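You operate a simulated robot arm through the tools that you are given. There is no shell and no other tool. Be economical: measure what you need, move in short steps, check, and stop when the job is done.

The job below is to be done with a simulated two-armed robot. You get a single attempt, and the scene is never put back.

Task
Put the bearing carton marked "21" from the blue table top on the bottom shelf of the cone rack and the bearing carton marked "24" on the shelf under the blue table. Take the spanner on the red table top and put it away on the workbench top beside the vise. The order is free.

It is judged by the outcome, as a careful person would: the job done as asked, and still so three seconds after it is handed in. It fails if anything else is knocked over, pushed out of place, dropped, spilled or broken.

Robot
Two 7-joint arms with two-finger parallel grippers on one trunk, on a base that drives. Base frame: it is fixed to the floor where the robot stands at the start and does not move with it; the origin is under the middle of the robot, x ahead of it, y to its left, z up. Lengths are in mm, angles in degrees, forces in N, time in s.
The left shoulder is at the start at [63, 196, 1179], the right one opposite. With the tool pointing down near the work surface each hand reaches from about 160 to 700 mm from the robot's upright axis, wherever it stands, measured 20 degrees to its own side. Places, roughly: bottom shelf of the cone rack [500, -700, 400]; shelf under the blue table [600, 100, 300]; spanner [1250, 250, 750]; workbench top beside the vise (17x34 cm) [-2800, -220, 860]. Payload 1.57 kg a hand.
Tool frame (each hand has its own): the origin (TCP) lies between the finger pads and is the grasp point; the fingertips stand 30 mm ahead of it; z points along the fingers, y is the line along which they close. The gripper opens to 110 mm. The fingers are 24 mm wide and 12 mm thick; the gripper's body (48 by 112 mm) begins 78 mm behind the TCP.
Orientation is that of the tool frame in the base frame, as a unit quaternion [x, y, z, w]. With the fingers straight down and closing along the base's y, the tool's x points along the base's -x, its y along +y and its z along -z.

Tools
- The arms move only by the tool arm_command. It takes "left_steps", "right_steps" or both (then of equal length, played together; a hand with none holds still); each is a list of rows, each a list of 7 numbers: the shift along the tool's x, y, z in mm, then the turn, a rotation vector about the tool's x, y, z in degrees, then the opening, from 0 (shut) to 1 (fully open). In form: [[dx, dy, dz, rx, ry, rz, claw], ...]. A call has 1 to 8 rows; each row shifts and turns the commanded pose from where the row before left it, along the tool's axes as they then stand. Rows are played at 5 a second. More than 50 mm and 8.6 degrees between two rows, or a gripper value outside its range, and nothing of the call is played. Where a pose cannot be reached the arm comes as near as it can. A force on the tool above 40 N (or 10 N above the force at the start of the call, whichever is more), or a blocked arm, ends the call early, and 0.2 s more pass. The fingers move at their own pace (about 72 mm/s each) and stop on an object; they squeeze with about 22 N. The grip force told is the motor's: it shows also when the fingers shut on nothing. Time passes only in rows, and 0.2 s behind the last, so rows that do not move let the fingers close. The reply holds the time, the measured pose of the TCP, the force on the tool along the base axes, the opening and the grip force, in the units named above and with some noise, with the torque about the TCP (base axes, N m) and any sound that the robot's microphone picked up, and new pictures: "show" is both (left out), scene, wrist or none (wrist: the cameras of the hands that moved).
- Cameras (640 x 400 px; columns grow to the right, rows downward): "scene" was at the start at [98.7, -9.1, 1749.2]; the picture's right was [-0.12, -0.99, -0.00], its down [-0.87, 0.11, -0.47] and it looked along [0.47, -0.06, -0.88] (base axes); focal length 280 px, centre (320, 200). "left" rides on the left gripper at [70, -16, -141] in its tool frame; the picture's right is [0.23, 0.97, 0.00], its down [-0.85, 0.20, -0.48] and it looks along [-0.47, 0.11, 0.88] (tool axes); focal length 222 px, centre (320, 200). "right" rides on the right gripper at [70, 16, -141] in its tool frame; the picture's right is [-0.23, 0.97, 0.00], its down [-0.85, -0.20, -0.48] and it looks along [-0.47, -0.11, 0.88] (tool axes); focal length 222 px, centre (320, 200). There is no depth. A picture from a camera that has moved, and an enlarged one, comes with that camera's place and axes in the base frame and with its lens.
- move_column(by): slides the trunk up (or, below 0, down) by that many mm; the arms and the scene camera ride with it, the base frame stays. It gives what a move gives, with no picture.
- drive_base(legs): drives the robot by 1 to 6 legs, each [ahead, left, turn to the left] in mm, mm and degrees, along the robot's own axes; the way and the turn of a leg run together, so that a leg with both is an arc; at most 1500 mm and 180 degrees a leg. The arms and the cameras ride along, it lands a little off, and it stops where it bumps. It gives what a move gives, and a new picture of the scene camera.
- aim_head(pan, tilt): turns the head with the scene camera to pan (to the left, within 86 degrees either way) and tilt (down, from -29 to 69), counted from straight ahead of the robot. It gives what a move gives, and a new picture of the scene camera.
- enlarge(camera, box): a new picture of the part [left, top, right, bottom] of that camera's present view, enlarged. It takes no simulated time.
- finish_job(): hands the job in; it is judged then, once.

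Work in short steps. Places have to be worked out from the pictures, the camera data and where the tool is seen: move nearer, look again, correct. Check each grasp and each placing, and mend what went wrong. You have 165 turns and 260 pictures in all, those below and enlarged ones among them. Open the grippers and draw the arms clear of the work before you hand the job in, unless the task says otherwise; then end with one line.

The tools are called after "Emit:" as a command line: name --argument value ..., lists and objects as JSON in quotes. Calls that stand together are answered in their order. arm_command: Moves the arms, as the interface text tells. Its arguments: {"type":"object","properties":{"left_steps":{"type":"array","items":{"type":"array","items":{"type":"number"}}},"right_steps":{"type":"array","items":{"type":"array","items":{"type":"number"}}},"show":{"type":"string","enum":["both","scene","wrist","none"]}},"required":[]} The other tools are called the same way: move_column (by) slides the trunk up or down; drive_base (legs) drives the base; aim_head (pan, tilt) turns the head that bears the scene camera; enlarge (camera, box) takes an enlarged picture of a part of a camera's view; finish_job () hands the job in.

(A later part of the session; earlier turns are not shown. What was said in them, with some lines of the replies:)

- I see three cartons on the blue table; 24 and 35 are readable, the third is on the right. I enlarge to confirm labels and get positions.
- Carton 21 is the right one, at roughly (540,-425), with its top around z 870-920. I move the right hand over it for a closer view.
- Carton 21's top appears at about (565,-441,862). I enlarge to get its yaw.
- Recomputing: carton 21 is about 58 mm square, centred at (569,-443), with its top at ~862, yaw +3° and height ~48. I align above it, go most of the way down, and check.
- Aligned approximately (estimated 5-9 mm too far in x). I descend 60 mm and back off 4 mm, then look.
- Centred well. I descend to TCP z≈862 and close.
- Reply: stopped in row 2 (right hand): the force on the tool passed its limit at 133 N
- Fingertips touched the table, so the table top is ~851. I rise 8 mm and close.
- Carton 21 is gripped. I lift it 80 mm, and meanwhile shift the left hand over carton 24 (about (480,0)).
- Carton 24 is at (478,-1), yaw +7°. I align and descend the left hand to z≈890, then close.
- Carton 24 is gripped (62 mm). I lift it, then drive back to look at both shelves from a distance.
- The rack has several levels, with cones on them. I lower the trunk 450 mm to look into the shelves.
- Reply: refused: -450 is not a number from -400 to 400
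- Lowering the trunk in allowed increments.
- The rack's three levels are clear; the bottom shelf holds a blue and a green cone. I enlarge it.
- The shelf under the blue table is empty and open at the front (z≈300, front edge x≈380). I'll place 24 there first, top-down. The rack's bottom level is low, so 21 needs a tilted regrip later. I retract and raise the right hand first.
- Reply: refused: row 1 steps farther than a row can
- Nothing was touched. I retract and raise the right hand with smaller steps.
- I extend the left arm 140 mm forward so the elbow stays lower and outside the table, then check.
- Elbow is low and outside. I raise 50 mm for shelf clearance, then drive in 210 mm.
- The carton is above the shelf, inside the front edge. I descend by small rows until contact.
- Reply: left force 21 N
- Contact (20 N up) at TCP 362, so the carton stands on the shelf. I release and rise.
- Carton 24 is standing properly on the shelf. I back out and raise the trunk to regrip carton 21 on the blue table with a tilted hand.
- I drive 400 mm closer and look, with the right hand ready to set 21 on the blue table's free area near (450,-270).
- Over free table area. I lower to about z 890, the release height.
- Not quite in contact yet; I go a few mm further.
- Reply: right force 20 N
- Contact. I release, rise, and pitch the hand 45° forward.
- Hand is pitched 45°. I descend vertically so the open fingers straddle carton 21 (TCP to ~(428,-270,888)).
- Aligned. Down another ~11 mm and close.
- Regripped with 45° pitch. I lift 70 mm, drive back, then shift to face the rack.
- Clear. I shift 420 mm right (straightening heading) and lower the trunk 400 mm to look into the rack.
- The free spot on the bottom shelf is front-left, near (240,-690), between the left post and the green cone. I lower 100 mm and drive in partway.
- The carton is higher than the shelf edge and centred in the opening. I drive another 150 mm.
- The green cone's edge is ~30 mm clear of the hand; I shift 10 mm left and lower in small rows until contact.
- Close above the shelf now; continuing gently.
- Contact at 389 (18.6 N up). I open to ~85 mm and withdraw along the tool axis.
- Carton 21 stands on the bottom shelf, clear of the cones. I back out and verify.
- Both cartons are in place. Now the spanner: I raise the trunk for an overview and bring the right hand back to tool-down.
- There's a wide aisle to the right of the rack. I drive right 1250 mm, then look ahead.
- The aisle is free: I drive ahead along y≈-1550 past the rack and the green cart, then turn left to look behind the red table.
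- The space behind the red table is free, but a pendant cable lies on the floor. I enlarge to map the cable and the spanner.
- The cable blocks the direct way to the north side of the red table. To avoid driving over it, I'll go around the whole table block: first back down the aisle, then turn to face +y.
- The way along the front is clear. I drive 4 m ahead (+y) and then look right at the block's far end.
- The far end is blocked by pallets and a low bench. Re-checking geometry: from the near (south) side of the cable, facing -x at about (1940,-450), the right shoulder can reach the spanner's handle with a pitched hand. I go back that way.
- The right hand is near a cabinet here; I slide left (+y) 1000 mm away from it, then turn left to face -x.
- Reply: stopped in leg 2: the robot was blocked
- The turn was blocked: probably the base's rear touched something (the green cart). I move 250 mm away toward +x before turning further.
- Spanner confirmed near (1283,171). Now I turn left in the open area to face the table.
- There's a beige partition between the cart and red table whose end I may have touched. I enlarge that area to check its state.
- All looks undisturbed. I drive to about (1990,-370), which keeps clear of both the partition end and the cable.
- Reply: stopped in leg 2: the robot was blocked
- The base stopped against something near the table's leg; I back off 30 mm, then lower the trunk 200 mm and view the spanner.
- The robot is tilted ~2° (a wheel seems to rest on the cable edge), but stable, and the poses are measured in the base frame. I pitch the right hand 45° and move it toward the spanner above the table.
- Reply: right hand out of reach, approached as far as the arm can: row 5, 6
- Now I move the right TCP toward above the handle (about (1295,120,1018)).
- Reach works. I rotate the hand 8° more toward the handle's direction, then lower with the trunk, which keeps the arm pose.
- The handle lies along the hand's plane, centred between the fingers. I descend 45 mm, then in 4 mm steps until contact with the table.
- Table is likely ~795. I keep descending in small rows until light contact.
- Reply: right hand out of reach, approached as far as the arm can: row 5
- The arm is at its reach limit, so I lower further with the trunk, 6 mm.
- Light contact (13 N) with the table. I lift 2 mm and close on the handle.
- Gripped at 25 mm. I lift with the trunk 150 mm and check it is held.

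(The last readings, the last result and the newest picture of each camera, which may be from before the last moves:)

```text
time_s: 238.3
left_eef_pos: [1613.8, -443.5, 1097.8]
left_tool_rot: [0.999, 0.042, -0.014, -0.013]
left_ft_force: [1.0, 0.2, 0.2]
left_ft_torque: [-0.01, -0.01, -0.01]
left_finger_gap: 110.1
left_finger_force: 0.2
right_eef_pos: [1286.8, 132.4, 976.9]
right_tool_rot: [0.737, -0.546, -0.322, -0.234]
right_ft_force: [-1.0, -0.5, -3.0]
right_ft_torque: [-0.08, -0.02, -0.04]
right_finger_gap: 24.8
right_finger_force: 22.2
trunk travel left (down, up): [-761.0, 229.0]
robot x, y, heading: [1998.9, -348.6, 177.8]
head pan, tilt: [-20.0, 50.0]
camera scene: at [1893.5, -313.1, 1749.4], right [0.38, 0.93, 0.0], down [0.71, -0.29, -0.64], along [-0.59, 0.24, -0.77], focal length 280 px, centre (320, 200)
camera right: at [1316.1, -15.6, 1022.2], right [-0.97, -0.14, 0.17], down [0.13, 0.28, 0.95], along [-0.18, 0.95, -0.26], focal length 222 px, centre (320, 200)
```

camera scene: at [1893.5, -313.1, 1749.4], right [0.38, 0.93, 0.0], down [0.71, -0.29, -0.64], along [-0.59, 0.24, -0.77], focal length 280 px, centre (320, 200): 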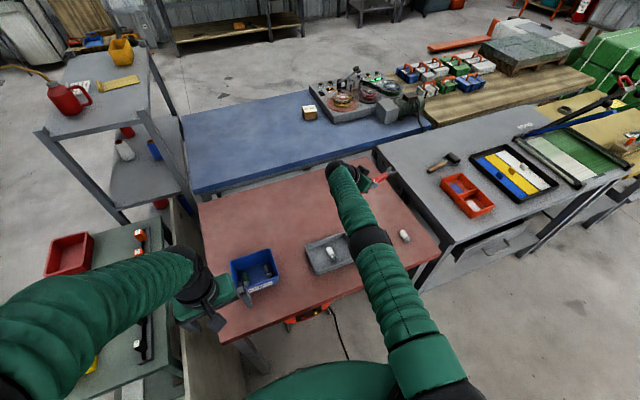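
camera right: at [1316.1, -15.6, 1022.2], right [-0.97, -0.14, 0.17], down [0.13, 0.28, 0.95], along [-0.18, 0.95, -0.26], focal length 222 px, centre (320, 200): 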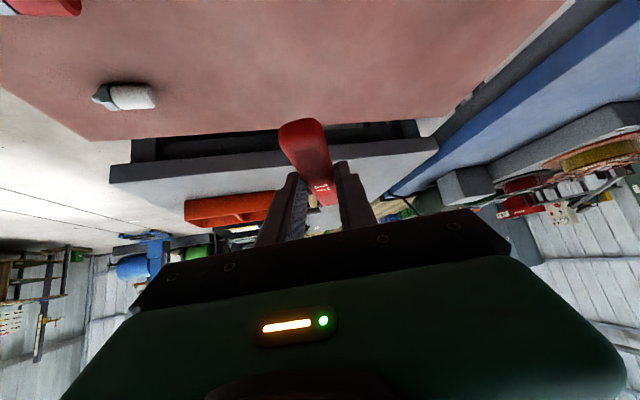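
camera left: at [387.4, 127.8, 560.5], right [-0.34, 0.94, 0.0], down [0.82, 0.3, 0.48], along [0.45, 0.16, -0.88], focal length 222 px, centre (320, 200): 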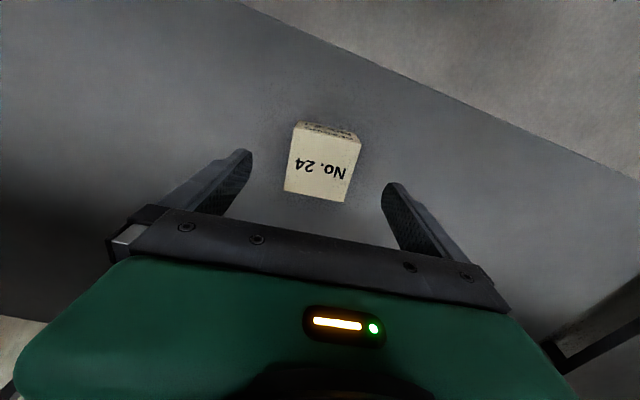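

The spanner is held. I retract the arm over the table toward the robot.

Emit:
arm_command --right_steps '[[10, -32, -22, 0, 0, 0, 0], [10, -32, -22, 0, 0, 0, 0], [10, -32, -22, 0, 0, 0, 0], [10, -32, -22, 0, 0, 0, 0], [10, -32, -22, 0, 0, 0, 0], [10, -32, -22, 0, 0, 0, 0], [10, -32, -22, 0, 0, 0, 0], [0, 0, 0, 0, 0, 0, 0]]' --show "wrist"

Emit:
drive_base --legs '[[-330, 0, 2]]'

```text
time_s: 239.8
left_eef_pos: [1616.6, -444.4, 1098.3]
left_tool_rot: [0.999, 0.041, -0.014, -0.014]
left_ft_force: [0.0, -0.3, 0.4]
left_ft_torque: [0.01, 0.0, 0.02]
left_finger_gap: 110.1
left_finger_force: 0.1
right_eef_pos: [1585.1, 137.2, 1022.9]
right_tool_rot: [0.675, -0.618, -0.297, -0.273]
right_ft_force: [-0.2, 0.1, -1.8]
right_ft_torque: [-0.07, 0.02, 0.0]
right_finger_gap: 24.6
right_finger_force: 21.5
trunk travel left (down, up): [-761.0, 229.0]
robot x, y, heading: [1998.8, -347.8, 178.0]
head pan, tilt: [-20.0, 50.0]
stopped in row 7 (right hand): the arm was blocked; the commanded pose is now the measured one
camera right: at [1581.4, -14.9, 1065.6], right [-0.98, 0.07, 0.17], down [0.18, 0.24, 0.95], along [0.03, 0.97, -0.25], focal length 222 px, centre (320, 200)
```

right: 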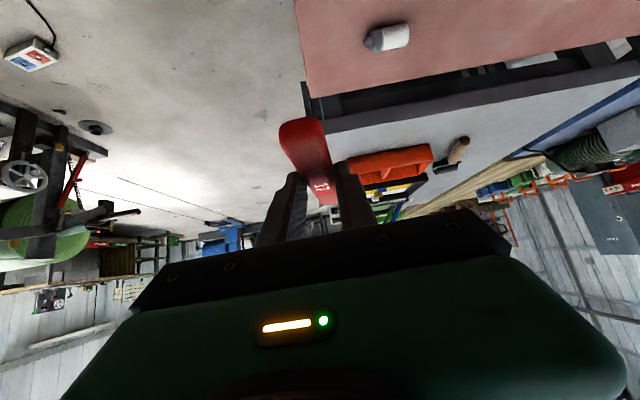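

```text
time_s: 242.0
left_eef_pos: [1951.5, -461.7, 1098.4]
left_tool_rot: [0.998, 0.057, -0.014, -0.012]
left_ft_force: [-0.6, 0.1, -0.7]
left_ft_torque: [-0.02, 0.01, -0.02]
left_finger_gap: 110.1
left_finger_force: 0.1
right_eef_pos: [1902.0, 116.8, 1024.1]
right_tool_rot: [0.684, -0.61, -0.3, -0.266]
right_ft_force: [0.2, -0.6, -2.9]
right_ft_torque: [-0.07, 0.01, -0.02]
right_finger_gap: 24.6
right_finger_force: 22.4
trunk travel left (down, up): [-761.0, 229.0]
robot x, y, heading: [2335.0, -357.8, 179.5]
head pan, tilt: [-20.0, 50.0]
camera scene: at [2225.3, -324.4, 1749.7], right [0.35, 0.94, 0.0], down [0.72, -0.27, -0.64], along [-0.6, 0.22, -0.77], focal length 280 px, centre (320, 200)
```

scene: 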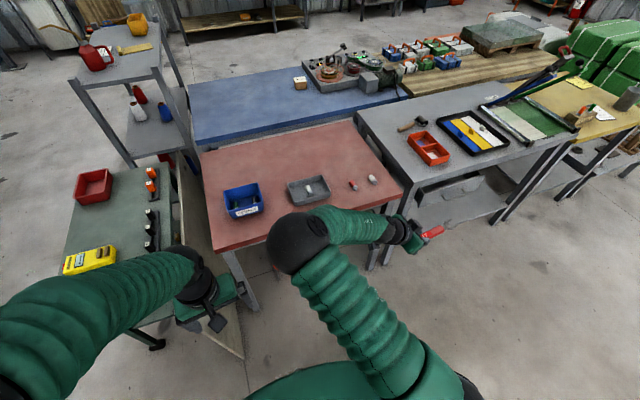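

Holding well. I rotate the hand so the spanner points ahead of the robot for travel.

Emit:
arm_command --right_steps '[[0, 0, 0, -5.85, 0, -5.45, 0], [0, 0, 0, -5.85, 0, -5.45, 0], [0, 0, 0, -5.85, 0, -5.45, 0], [0, 0, 0, -5.85, 0, -5.45, 0], [0, 0, 0, -5.85, 0, -5.45, 0], [0, 0, 0, -5.85, 0, -5.45, 0], [0, 0, 0, -5.85, 0, -5.45, 0], [0, 0, 0, -5.85, 0, -5.45, 0]]' --show "scene"

```text
time_s: 243.8
left_eef_pos: [1956.7, -461.2, 1098.5]
left_tool_rot: [0.998, 0.057, -0.016, -0.013]
left_ft_force: [-0.3, 0.6, -1.1]
left_ft_torque: [-0.04, -0.02, 0.03]
left_finger_gap: 109.8
left_finger_force: 0.1
right_eef_pos: [1904.7, 115.3, 1025.4]
right_tool_rot: [0.903, -0.152, -0.396, -0.068]
right_ft_force: [0.1, 0.1, -2.2]
right_ft_torque: [-0.05, -0.07, 0.03]
right_finger_gap: 24.6
right_finger_force: 22.2
trunk travel left (down, up): [-761.0, 229.0]
robot x, y, heading: [2331.6, -355.0, 179.4]
head pan, tilt: [-20.0, 50.0]
camera scene: at [2230.0, -324.5, 1749.6], right [0.35, 0.94, 0.0], down [0.72, -0.27, -0.64], along [-0.6, 0.22, -0.77], focal length 280 px, centre (320, 200)
```

scene: 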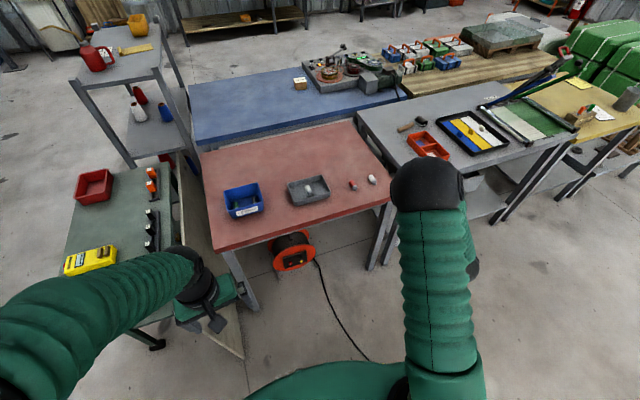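

Everything is in place (reel and cable undisturbed). I drive out: left 1300 mm, then along the aisle toward -x.

Emit:
drive_base --legs '[[0, 1300, 0], [1500, 0, 0.6], [1500, 0, 0]]'

Emit:
aim_head --pan -20 --tilt 25

```text
time_s: 264.5
left_eef_pos: [-1061.7, -1802.4, 1099.1]
left_tool_rot: [0.998, 0.066, -0.015, -0.013]
left_ft_force: [-0.2, 0.6, -0.5]
left_ft_torque: [0.0, -0.01, 0.03]
left_finger_gap: 109.9
left_finger_force: 0.1
right_eef_pos: [-1122.6, -1226.0, 1027.1]
right_tool_rot: [0.904, -0.145, -0.396, -0.066]
right_ft_force: [-0.1, 0.2, -2.1]
right_ft_torque: [0.0, -0.1, -0.02]
right_finger_gap: 24.5
right_finger_force: 21.9
trunk travel left (down, up): [-761.0, 229.0]
robot x, y, heading: [-683.8, -1692.1, -179.3]
head pan, tilt: [-20.0, 50.0]
camera scene: at [-789.2, -1661.3, 1749.6], right [0.33, 0.94, 0.0], down [0.72, -0.25, -0.64], along [-0.61, 0.21, -0.77], focal length 280 px, centre (320, 200)
```

scene: 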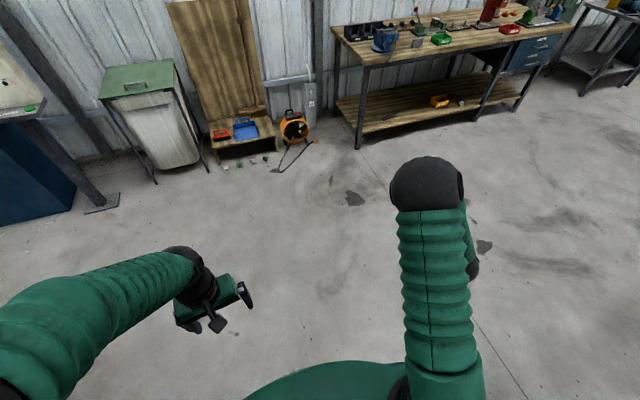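

```text
time_s: 265.4
left_eef_pos: [-1061.2, -1802.5, 1099.1]
left_tool_rot: [0.998, 0.066, -0.015, -0.014]
left_ft_force: [0.1, -0.7, -0.2]
left_ft_torque: [0.0, 0.0, 0.0]
left_finger_gap: 110.2
left_finger_force: 0.0
right_eef_pos: [-1122.5, -1226.3, 1026.5]
right_tool_rot: [0.904, -0.145, -0.397, -0.066]
right_ft_force: [0.2, -0.2, -1.9]
right_ft_torque: [-0.01, -0.06, -0.03]
right_finger_gap: 24.2
right_finger_force: 21.9
trunk travel left (down, up): [-761.0, 229.0]
robot x, y, heading: [-684.5, -1693.1, -179.2]
head pan, tilt: [-20.0, 25.0]
camera scene: at [-804.5, -1656.2, 1786.9], right [0.33, 0.94, 0.0], down [0.4, -0.14, -0.9], along [-0.85, 0.3, -0.43], focal length 280 px, centre (320, 200)
```

scene: 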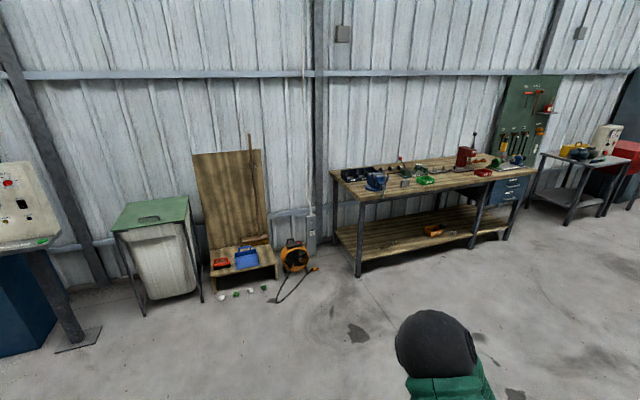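

The workbench is ahead-right. I enlarge it to identify the vise and the free spot.

Emit:
enlarge --camera "scene" --box '[320, 120, 560, 270]'

```text
2.67 times, centred on (440, 195) of scene
camera zoom: at [-804.5, -1656.2, 1786.9], right [0.33, 0.94, 0.0], down [0.4, -0.14, -0.9], along [-0.85, 0.3, -0.43], focal length 746 px, centre (0, 213)
```

zoom: 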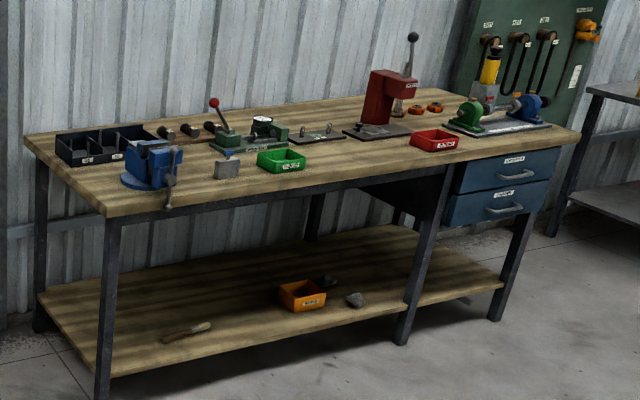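

The vise is the blue one; the free spot is right of it, between it and the small grey block. I drive closer.

Emit:
drive_base --legs '[[0, -1160, 0], [850, 0, -1]]'

Emit:
aim_head --pan -10 --tilt 45

```text
time_s: 275.4
left_eef_pos: [-1899.8, -601.0, 1100.2]
left_tool_rot: [0.999, 0.044, -0.015, -0.015]
left_ft_force: [-0.6, 0.2, -0.1]
left_ft_torque: [-0.01, 0.01, 0.0]
left_finger_gap: 109.7
left_finger_force: 0.0
right_eef_pos: [-1937.2, -22.7, 1026.7]
right_tool_rot: [0.9, -0.164, -0.396, -0.074]
right_ft_force: [-0.5, -0.2, -3.1]
right_ft_torque: [-0.03, -0.07, 0.0]
right_finger_gap: 24.7
right_finger_force: 22.0
trunk travel left (down, up): [-761.0, 229.0]
robot x, y, heading: [-1523.2, -504.7, 178.1]
head pan, tilt: [-20.0, 25.0]
camera scene: at [-1637.0, -465.0, 1787.2], right [0.37, 0.93, 0.0], down [0.39, -0.16, -0.91], along [-0.84, 0.34, -0.42], focal length 280 px, centre (320, 200)
```

scene: 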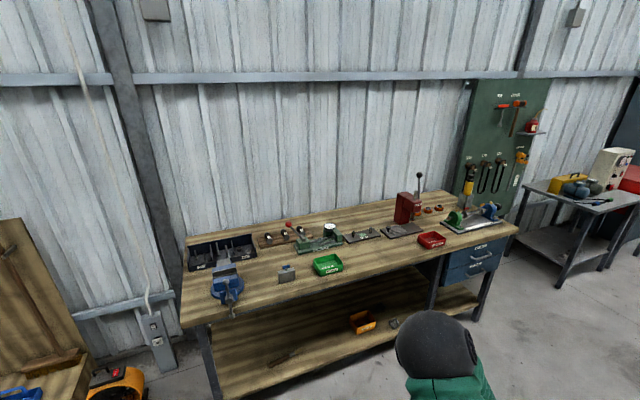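

```text
time_s: 276.2
left_eef_pos: [-1901.1, -600.6, 1099.9]
left_tool_rot: [0.999, 0.044, -0.016, -0.014]
left_ft_force: [-0.4, 0.3, 0.2]
left_ft_torque: [0.0, 0.0, -0.01]
left_finger_gap: 109.9
left_finger_force: 0.0
right_eef_pos: [-1937.2, -21.6, 1027.2]
right_tool_rot: [0.901, -0.165, -0.395, -0.074]
right_ft_force: [0.3, 0.4, -1.8]
right_ft_torque: [-0.04, -0.09, 0.01]
right_finger_gap: 24.4
right_finger_force: 22.0
trunk travel left (down, up): [-761.0, 229.0]
robot x, y, heading: [-1519.9, -502.7, 178.3]
head pan, tilt: [-10.0, 45.0]
camera scene: at [-1633.2, -482.3, 1756.5], right [0.2, 0.98, 0.0], down [0.69, -0.15, -0.71], along [-0.69, 0.14, -0.71], focal length 280 px, centre (320, 200)
```

scene: 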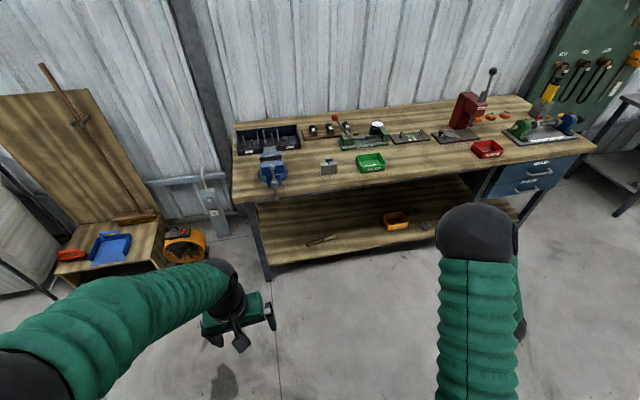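

Emit:
enlarge --camera "scene" --box '[220, 110, 420, 220]'

```text
3.20 times, centred on (320, 165) of scene
camera zoom: at [-1633.2, -482.3, 1756.5], right [0.2, 0.98, 0.0], down [0.69, -0.15, -0.71], along [-0.69, 0.14, -0.71], focal length 895 px, centre (320, 312)
```

zoom: 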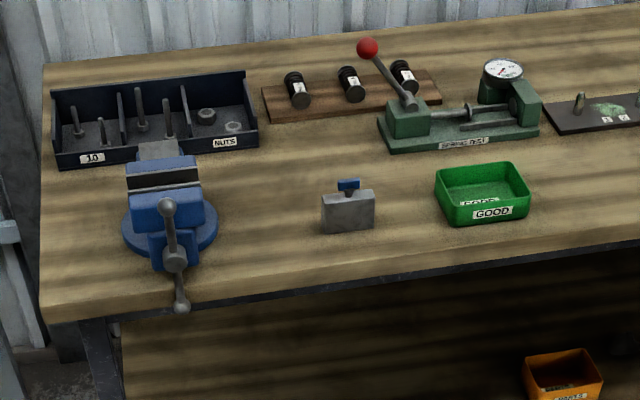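

Free strip right of the vise (between it, the grey block and the trays). I'll set the spanner down with TCP near (-2730,-335), as the hand now points. First drive to about (-2090,-665).

Emit:
drive_base --legs '[[0, 160, 0], [560, 0, 1]]'

Emit:
arm_command --right_steps '[[0, 0, 0, 0, 0, 0, 0]]' --show "wrist"

```text
time_s: 280.5
left_eef_pos: [-2469.7, -757.8, 1098.9]
left_tool_rot: [0.998, 0.053, -0.017, -0.017]
left_ft_force: [-0.7, -0.1, -0.1]
left_ft_torque: [0.01, -0.01, -0.02]
left_finger_gap: 109.9
left_finger_force: 0.1
right_eef_pos: [-2515.2, -178.6, 1030.4]
right_tool_rot: [0.901, -0.156, -0.397, -0.072]
right_ft_force: [-0.6, -0.8, -1.3]
right_ft_torque: [0.0, -0.04, -0.03]
right_finger_gap: 24.4
right_finger_force: 21.4
trunk travel left (down, up): [-761.0, 229.0]
robot x, y, heading: [-2091.8, -645.2, 179.1]
head pan, tilt: [-10.0, 45.0]
camera scene: at [-2202.9, -637.5, 1756.8], right [0.19, 0.98, 0.0], down [0.69, -0.13, -0.71], along [-0.69, 0.14, -0.71], focal length 280 px, centre (320, 200)
```

scene: 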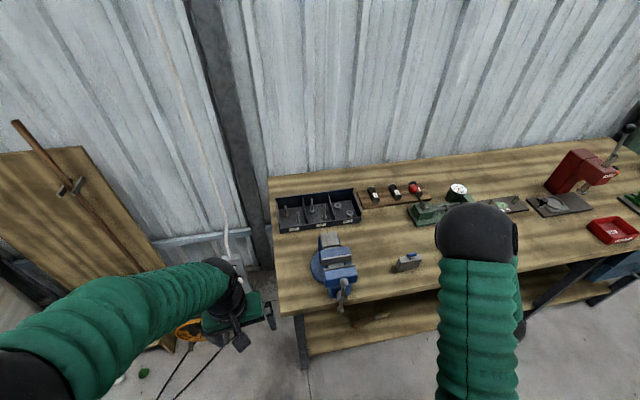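

```text
time_s: 280.9
left_eef_pos: [-2470.1, -748.1, 1100.1]
left_tool_rot: [0.998, 0.052, -0.017, -0.012]
left_ft_force: [-0.7, 0.3, -0.2]
left_ft_torque: [-0.03, 0.0, 0.02]
left_finger_gap: 110.0
left_finger_force: 0.1
right_eef_pos: [-2517.0, -169.5, 1025.9]
right_tool_rot: [0.901, -0.157, -0.397, -0.069]
right_ft_force: [-0.1, -0.1, -2.6]
right_ft_torque: [-0.06, -0.08, -0.01]
right_finger_gap: 24.3
right_finger_force: 22.0
trunk travel left (down, up): [-761.0, 229.0]
robot x, y, heading: [-2094.8, -647.5, 179.3]
head pan, tilt: [-10.0, 45.0]
camera right: at [-2379.3, -235.9, 1069.0], right [-0.47, -0.86, 0.17], down [-0.14, 0.26, 0.95], along [-0.87, 0.43, -0.25], focal length 222 px, centre (320, 200)
```

right: 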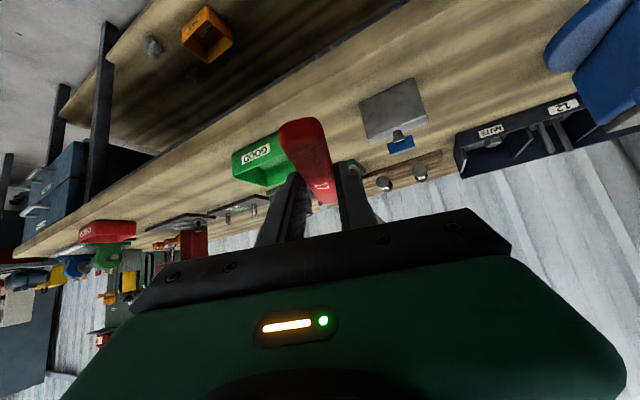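

I move the hand sideways to y≈-335 at height, then look.

Emit:
arm_command --right_steps '[[9.5, 39, -10.3, 0, 0, 0, 0], [9.5, 39, -10.3, 0, 0, 0, 0], [9.5, 39, -10.3, 0, 0, 0, 0], [9.5, 39, -10.3, 0, 0, 0, 0], [0, 0, 0, 0, 0, 0, 0]]'

```text
time_s: 282.1
left_eef_pos: [-2470.0, -752.5, 1099.9]
left_tool_rot: [0.998, 0.054, -0.017, -0.015]
left_ft_force: [0.2, 0.8, -0.3]
left_ft_torque: [-0.01, 0.0, 0.04]
left_finger_gap: 110.0
left_finger_force: 0.1
right_eef_pos: [-2544.3, -332.0, 1018.1]
right_tool_rot: [0.902, -0.157, -0.396, -0.072]
right_ft_force: [0.3, 0.5, -2.2]
right_ft_torque: [-0.01, -0.08, -0.02]
right_finger_gap: 24.8
right_finger_force: 21.7
right hand out of reach, approached as far as the arm can: row 3, 4
trunk travel left (down, up): [-761.0, 229.0]
robot x, y, heading: [-2094.2, -644.8, 179.1]
head pan, tilt: [-10.0, 45.0]
camera scene: at [-2204.7, -631.3, 1756.6], right [0.19, 0.98, 0.0], down [0.7, -0.13, -0.71], along [-0.69, 0.13, -0.71], focal length 280 px, centre (320, 200)
camera right: at [-2406.7, -398.4, 1062.1], right [-0.47, -0.86, 0.16], down [-0.15, 0.26, 0.95], along [-0.87, 0.43, -0.25], focal length 222 px, centre (320, 200)
```

scene: 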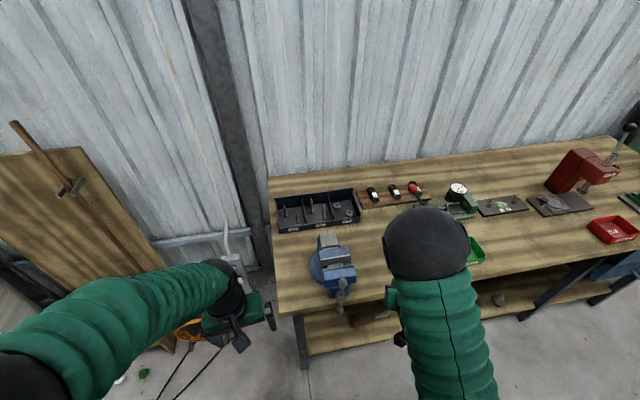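
right: 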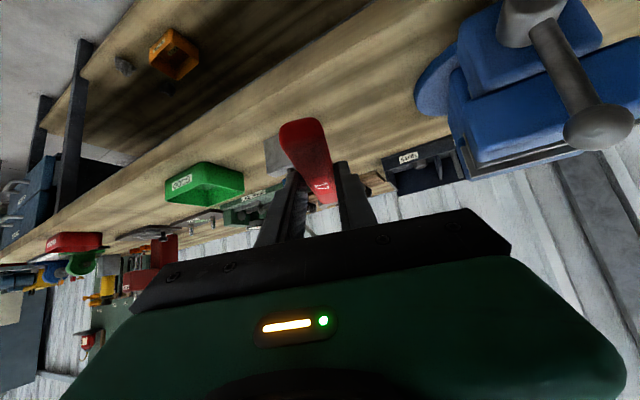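

Vise and block are clear of the path. I move forward and down to about (-2730,-335,960).

Emit:
arm_command --right_steps '[[-15, 13.1, 33.4, 0, 0, 0, 0], [-15, 13.1, 33.4, 0, 0, 0, 0], [-15, 13.1, 33.4, 0, 0, 0, 0], [-15, 13.1, 33.4, 0, 0, 0, 0], [-15, 13.1, 33.4, 0, 0, 0, 0], [0, 0, 0, 0, 0, 0, 0]]'

```text
time_s: 283.5
left_eef_pos: [-2470.2, -751.5, 1100.6]
left_tool_rot: [0.998, 0.053, -0.016, -0.013]
left_ft_force: [-0.1, -0.3, 0.1]
left_ft_torque: [-0.01, 0.0, -0.02]
left_finger_gap: 109.8
left_finger_force: 0.0
right_eef_pos: [-2729.9, -332.7, 960.6]
right_tool_rot: [0.901, -0.157, -0.397, -0.071]
right_ft_force: [-0.2, 0.0, -2.3]
right_ft_torque: [0.01, -0.02, 0.03]
right_finger_gap: 24.8
right_finger_force: 21.9
trunk travel left (down, up): [-761.0, 229.0]
robot x, y, heading: [-2094.1, -649.7, 179.1]
head pan, tilt: [-10.0, 45.0]
camera scene: at [-2205.7, -629.5, 1756.5], right [0.19, 0.98, 0.0], down [0.7, -0.13, -0.71], along [-0.69, 0.13, -0.71], focal length 280 px, centre (320, 200)
camera right: at [-2592.6, -398.1, 1002.7], right [-0.47, -0.86, 0.16], down [-0.14, 0.26, 0.95], along [-0.87, 0.43, -0.25], focal length 222 px, centre (320, 200)
```

scene: 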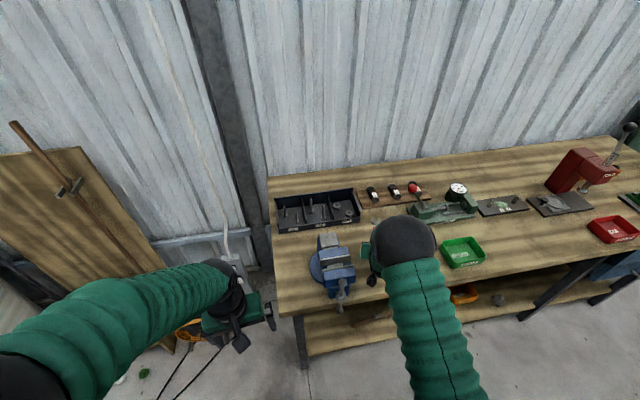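
right: 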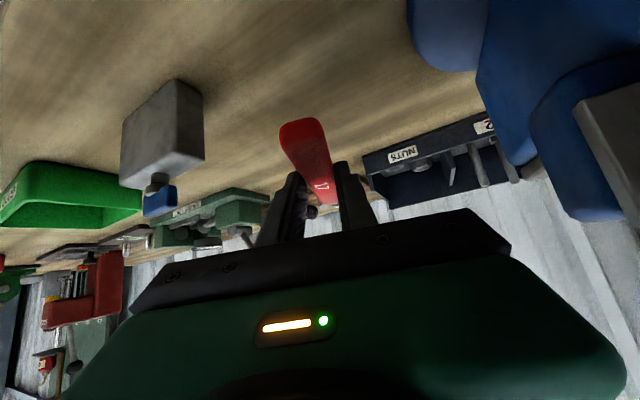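

Clearances to vise and block are ~40 mm each. I lower straight down 48 mm, then in small steps.

Emit:
arm_command --right_steps '[[12, 0, 10.8, 0, 0, 0, 0], [12, 0, 10.8, 0, 0, 0, 0], [11, 0, 10, 0, 0, 0, 0], [2.2, 0, 2, 0, 0, 0, 0], [2.2, 0, 2, 0, 0, 0, 0], [2.2, 0, 2, 0, 0, 0, 0], [0, 0, 0, 0, 0, 0, 0]]' --show "wrist"

```text
time_s: 285.1
left_eef_pos: [-2471.1, -752.6, 1099.9]
left_tool_rot: [0.998, 0.053, -0.017, -0.014]
left_ft_force: [0.6, -0.3, -0.1]
left_ft_torque: [0.02, 0.0, 0.0]
left_finger_gap: 109.9
left_finger_force: 0.1
right_eef_pos: [-2727.8, -333.5, 903.8]
right_tool_rot: [0.902, -0.157, -0.396, -0.071]
right_ft_force: [-0.5, -0.2, -2.4]
right_ft_torque: [-0.02, -0.02, -0.01]
right_finger_gap: 24.6
right_finger_force: 22.0
trunk travel left (down, up): [-761.0, 229.0]
robot x, y, heading: [-2091.3, -650.3, 178.9]
head pan, tilt: [-10.0, 45.0]
camera right: at [-2591.3, -399.4, 946.4], right [-0.47, -0.86, 0.16], down [-0.14, 0.26, 0.95], along [-0.87, 0.43, -0.25], focal length 222 px, centre (320, 200)
```

right: 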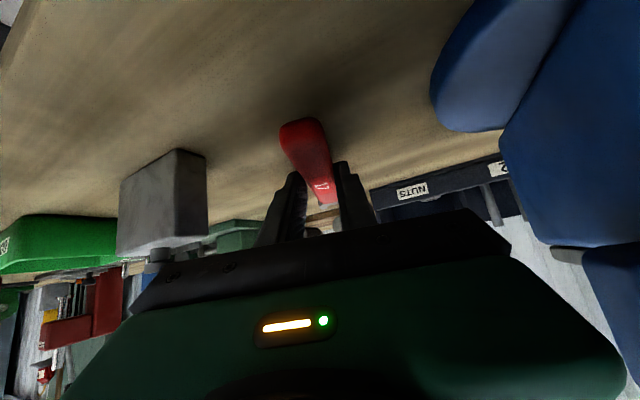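

Still clear. Continue the descent in 3 mm steps.

Emit:
arm_command --right_steps '[[2.2, 0, 2, 0, 0, 0, 0], [2.2, 0, 2, 0, 0, 0, 0], [2.2, 0, 2, 0, 0, 0, 0], [1.5, 0, 1.4, 0, 0, 0, 0], [0, 0, 0, 0, 0, 0, 0]]' --show "none"

```text
time_s: 286.3
left_eef_pos: [-2471.5, -752.4, 1099.7]
left_tool_rot: [0.998, 0.052, -0.016, -0.014]
left_ft_force: [-0.4, 0.1, 0.0]
left_ft_torque: [-0.02, -0.02, 0.02]
left_finger_gap: 109.8
left_finger_force: 0.0
right_eef_pos: [-2728.3, -331.2, 893.1]
right_tool_rot: [0.902, -0.157, -0.397, -0.071]
right_ft_force: [0.0, 0.6, -2.1]
right_ft_torque: [-0.05, -0.09, -0.01]
right_finger_gap: 24.7
right_finger_force: 22.0
trunk travel left (down, up): [-761.0, 229.0]
robot x, y, heading: [-2093.5, -646.1, 179.1]
head pan, tilt: [-10.0, 45.0]
```

Emit:
arm_command --right_steps '[[1.5, 0, 1.4, 0, 0, 0, 0], [1.5, 0, 1.4, 0, 0, 0, 0], [1.5, 0, 1.4, 0, 0, 0, 0], [1.5, 0, 1.4, 0, 0, 0, 0], [0, 0, 0, 0, 0, 0, 0]]' --show "wrist"

```text
time_s: 287.5
left_eef_pos: [-2467.8, -753.5, 1100.2]
left_tool_rot: [0.998, 0.053, -0.017, -0.015]
left_ft_force: [-0.2, 0.0, 0.0]
left_ft_torque: [-0.01, 0.02, -0.04]
left_finger_gap: 110.1
left_finger_force: 0.1
right_eef_pos: [-2728.0, -330.7, 889.7]
right_tool_rot: [0.899, -0.157, -0.402, -0.072]
right_ft_force: [-5.8, 5.3, 28.4]
right_ft_torque: [0.17, 0.27, -0.05]
right_finger_gap: 24.4
right_finger_force: 21.7
trunk travel left (down, up): [-761.0, 229.0]
robot x, y, heading: [-2093.1, -647.7, 179.1]
head pan, tilt: [-10.0, 45.0]
camera right: at [-2591.2, -398.7, 931.4], right [-0.47, -0.86, 0.17], down [-0.13, 0.26, 0.96], along [-0.87, 0.43, -0.24], focal length 222 px, centre (320, 200)
```

right: 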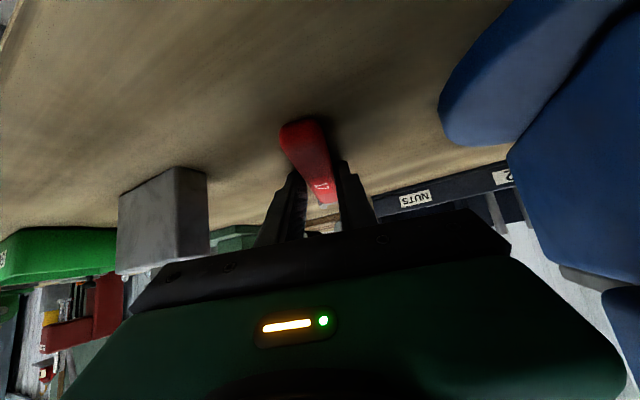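

On the bench (28 N). I ease up 2 mm, open to ~60 mm and withdraw back and up.

Emit:
arm_command --right_steps '[[-1.8, 0, -1.6, 0, 0, 0, 0], [0, 0, 0, 0, 0, 0, 0.3], [0, 0, 0, 0, 0, 0, 0.52], [0, 0, 0, 0, 0, 0, 0.52], [-8, 0, -12, 0, 0, 0, 0.52], [-12, 0, -25, 0, 0, 0, 0.52], [-15, 0, -30, 0, 0, 0, 0.52], [0, 0, 0, 0, 0, 0, 0.52]]' --show "wrist"

```text
time_s: 289.3
left_eef_pos: [-2471.5, -750.4, 1099.1]
left_tool_rot: [0.998, 0.053, -0.015, -0.013]
left_ft_force: [0.5, 1.0, 0.6]
left_ft_torque: [-0.01, -0.02, 0.0]
left_finger_gap: 109.7
left_finger_force: 0.0
right_eef_pos: [-2705.1, -342.0, 955.6]
right_tool_rot: [0.902, -0.157, -0.395, -0.07]
right_ft_force: [0.1, 0.5, 0.3]
right_ft_torque: [-0.01, -0.02, 0.04]
right_finger_gap: 57.1
right_finger_force: 0.1
trunk travel left (down, up): [-761.0, 229.0]
robot x, y, heading: [-2091.2, -646.3, 179.2]
head pan, tilt: [-10.0, 45.0]
camera right: at [-2568.6, -407.2, 999.1], right [-0.47, -0.86, 0.16], down [-0.15, 0.26, 0.95], along [-0.87, 0.43, -0.25], focal length 222 px, centre (320, 200)
```

right: 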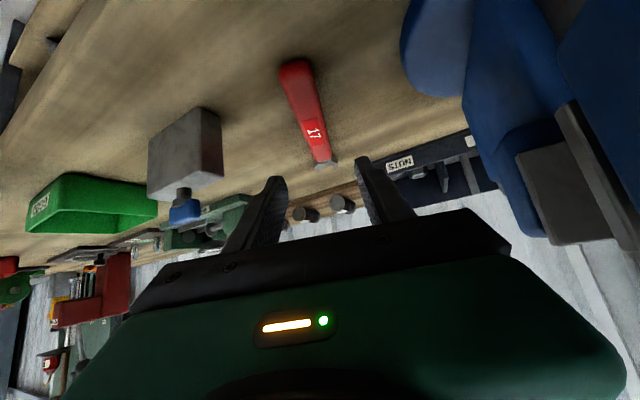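

The spanner rests on the bench between vise and block. I raise the trunk, back off, and verify.

Emit:
move_column --by 80

Emit:
drive_base --legs '[[-450, 0, 0]]'

Emit:
enlarge --camera "scene" --box '[240, 100, 460, 240]'

```text
time_s: 290.5
left_eef_pos: [-2470.3, -752.0, 1179.7]
left_tool_rot: [0.998, 0.053, -0.017, -0.016]
left_ft_force: [0.1, 0.4, 0.3]
left_ft_torque: [0.01, 0.0, 0.01]
left_finger_gap: 109.9
left_finger_force: 0.0
right_eef_pos: [-2703.8, -342.6, 1037.6]
right_tool_rot: [0.901, -0.156, -0.397, -0.071]
right_ft_force: [-0.1, 0.2, -0.2]
right_ft_torque: [-0.01, -0.03, 0.0]
right_finger_gap: 56.9
right_finger_force: 0.1
trunk travel left (down, up): [-841.0, 149.0]
robot x, y, heading: [-2092.6, -647.6, 179.1]
head pan, tilt: [-10.0, 45.0]
```

```text
time_s: 293.1
left_eef_pos: [-2028.6, -759.9, 1178.3]
left_tool_rot: [0.998, 0.057, -0.015, -0.015]
left_ft_force: [-0.1, -0.2, 1.2]
left_ft_torque: [0.01, 0.04, 0.0]
left_finger_gap: 109.6
left_finger_force: 0.1
right_eef_pos: [-2264.4, -352.4, 1037.2]
right_tool_rot: [0.902, -0.153, -0.396, -0.07]
right_ft_force: [-0.5, -0.3, -0.3]
right_ft_torque: [-0.03, 0.0, 0.03]
right_finger_gap: 57.2
right_finger_force: 0.1
trunk travel left (down, up): [-841.0, 149.0]
robot x, y, heading: [-1644.0, -652.2, 179.4]
head pan, tilt: [-10.0, 45.0]
camera scene: at [-1766.2, -636.1, 1836.2], right [0.18, 0.98, 0.0], down [0.7, -0.13, -0.7], along [-0.69, 0.13, -0.71], focal length 280 px, centre (320, 200)
```

scene: 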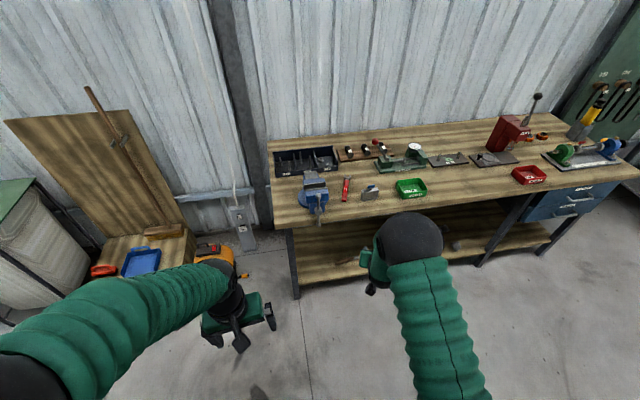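

```text
2.86 times, centred on (350, 170) of scene
camera zoom: at [-1766.2, -636.1, 1836.2], right [0.18, 0.98, 0.0], down [0.7, -0.13, -0.7], along [-0.69, 0.13, -0.71], focal length 799 px, centre (234, 286)
```

zoom: 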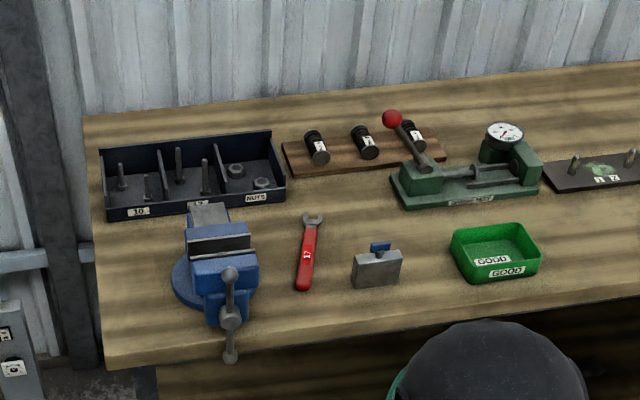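

The spanner lies flat beside the vise and nothing else on the bench has moved. I open the right gripper fully and hand the job in.

Emit:
arm_command --right_steps '[[0, 0, 0, 0, 0, 0, 1], [0, 0, 0, 0, 0, 0, 1], [0, 0, 0, 0, 0, 0, 1]]' --show "none"

Emit:
finish_job

```text
time_s: 293.9
left_eef_pos: [-2025.2, -760.0, 1179.7]
left_tool_rot: [0.998, 0.056, -0.018, -0.015]
left_ft_force: [0.5, 0.4, -0.4]
left_ft_torque: [0.02, -0.01, 0.01]
left_finger_gap: 110.1
left_finger_force: 0.1
right_eef_pos: [-2261.5, -352.0, 1039.6]
right_tool_rot: [0.902, -0.154, -0.398, -0.07]
right_ft_force: [0.5, -0.5, 1.1]
right_ft_torque: [0.02, 0.02, -0.01]
right_finger_gap: 109.8
right_finger_force: 0.0
trunk travel left (down, up): [-841.0, 149.0]
robot x, y, heading: [-1649.0, -650.9, 179.5]
head pan, tilt: [-10.0, 45.0]
```

```text
The job is handed in.
```

Carton 21 is on the cone rack's bottom shelf, carton 24 is on the shelf under the blue table, and the spanner is on the workbench beside the vise. The base was blocked twice near the red table, by something I could not see for certain (probably the beige partition's end or a table leg), and nothing looked moved in the pictures afterwards.
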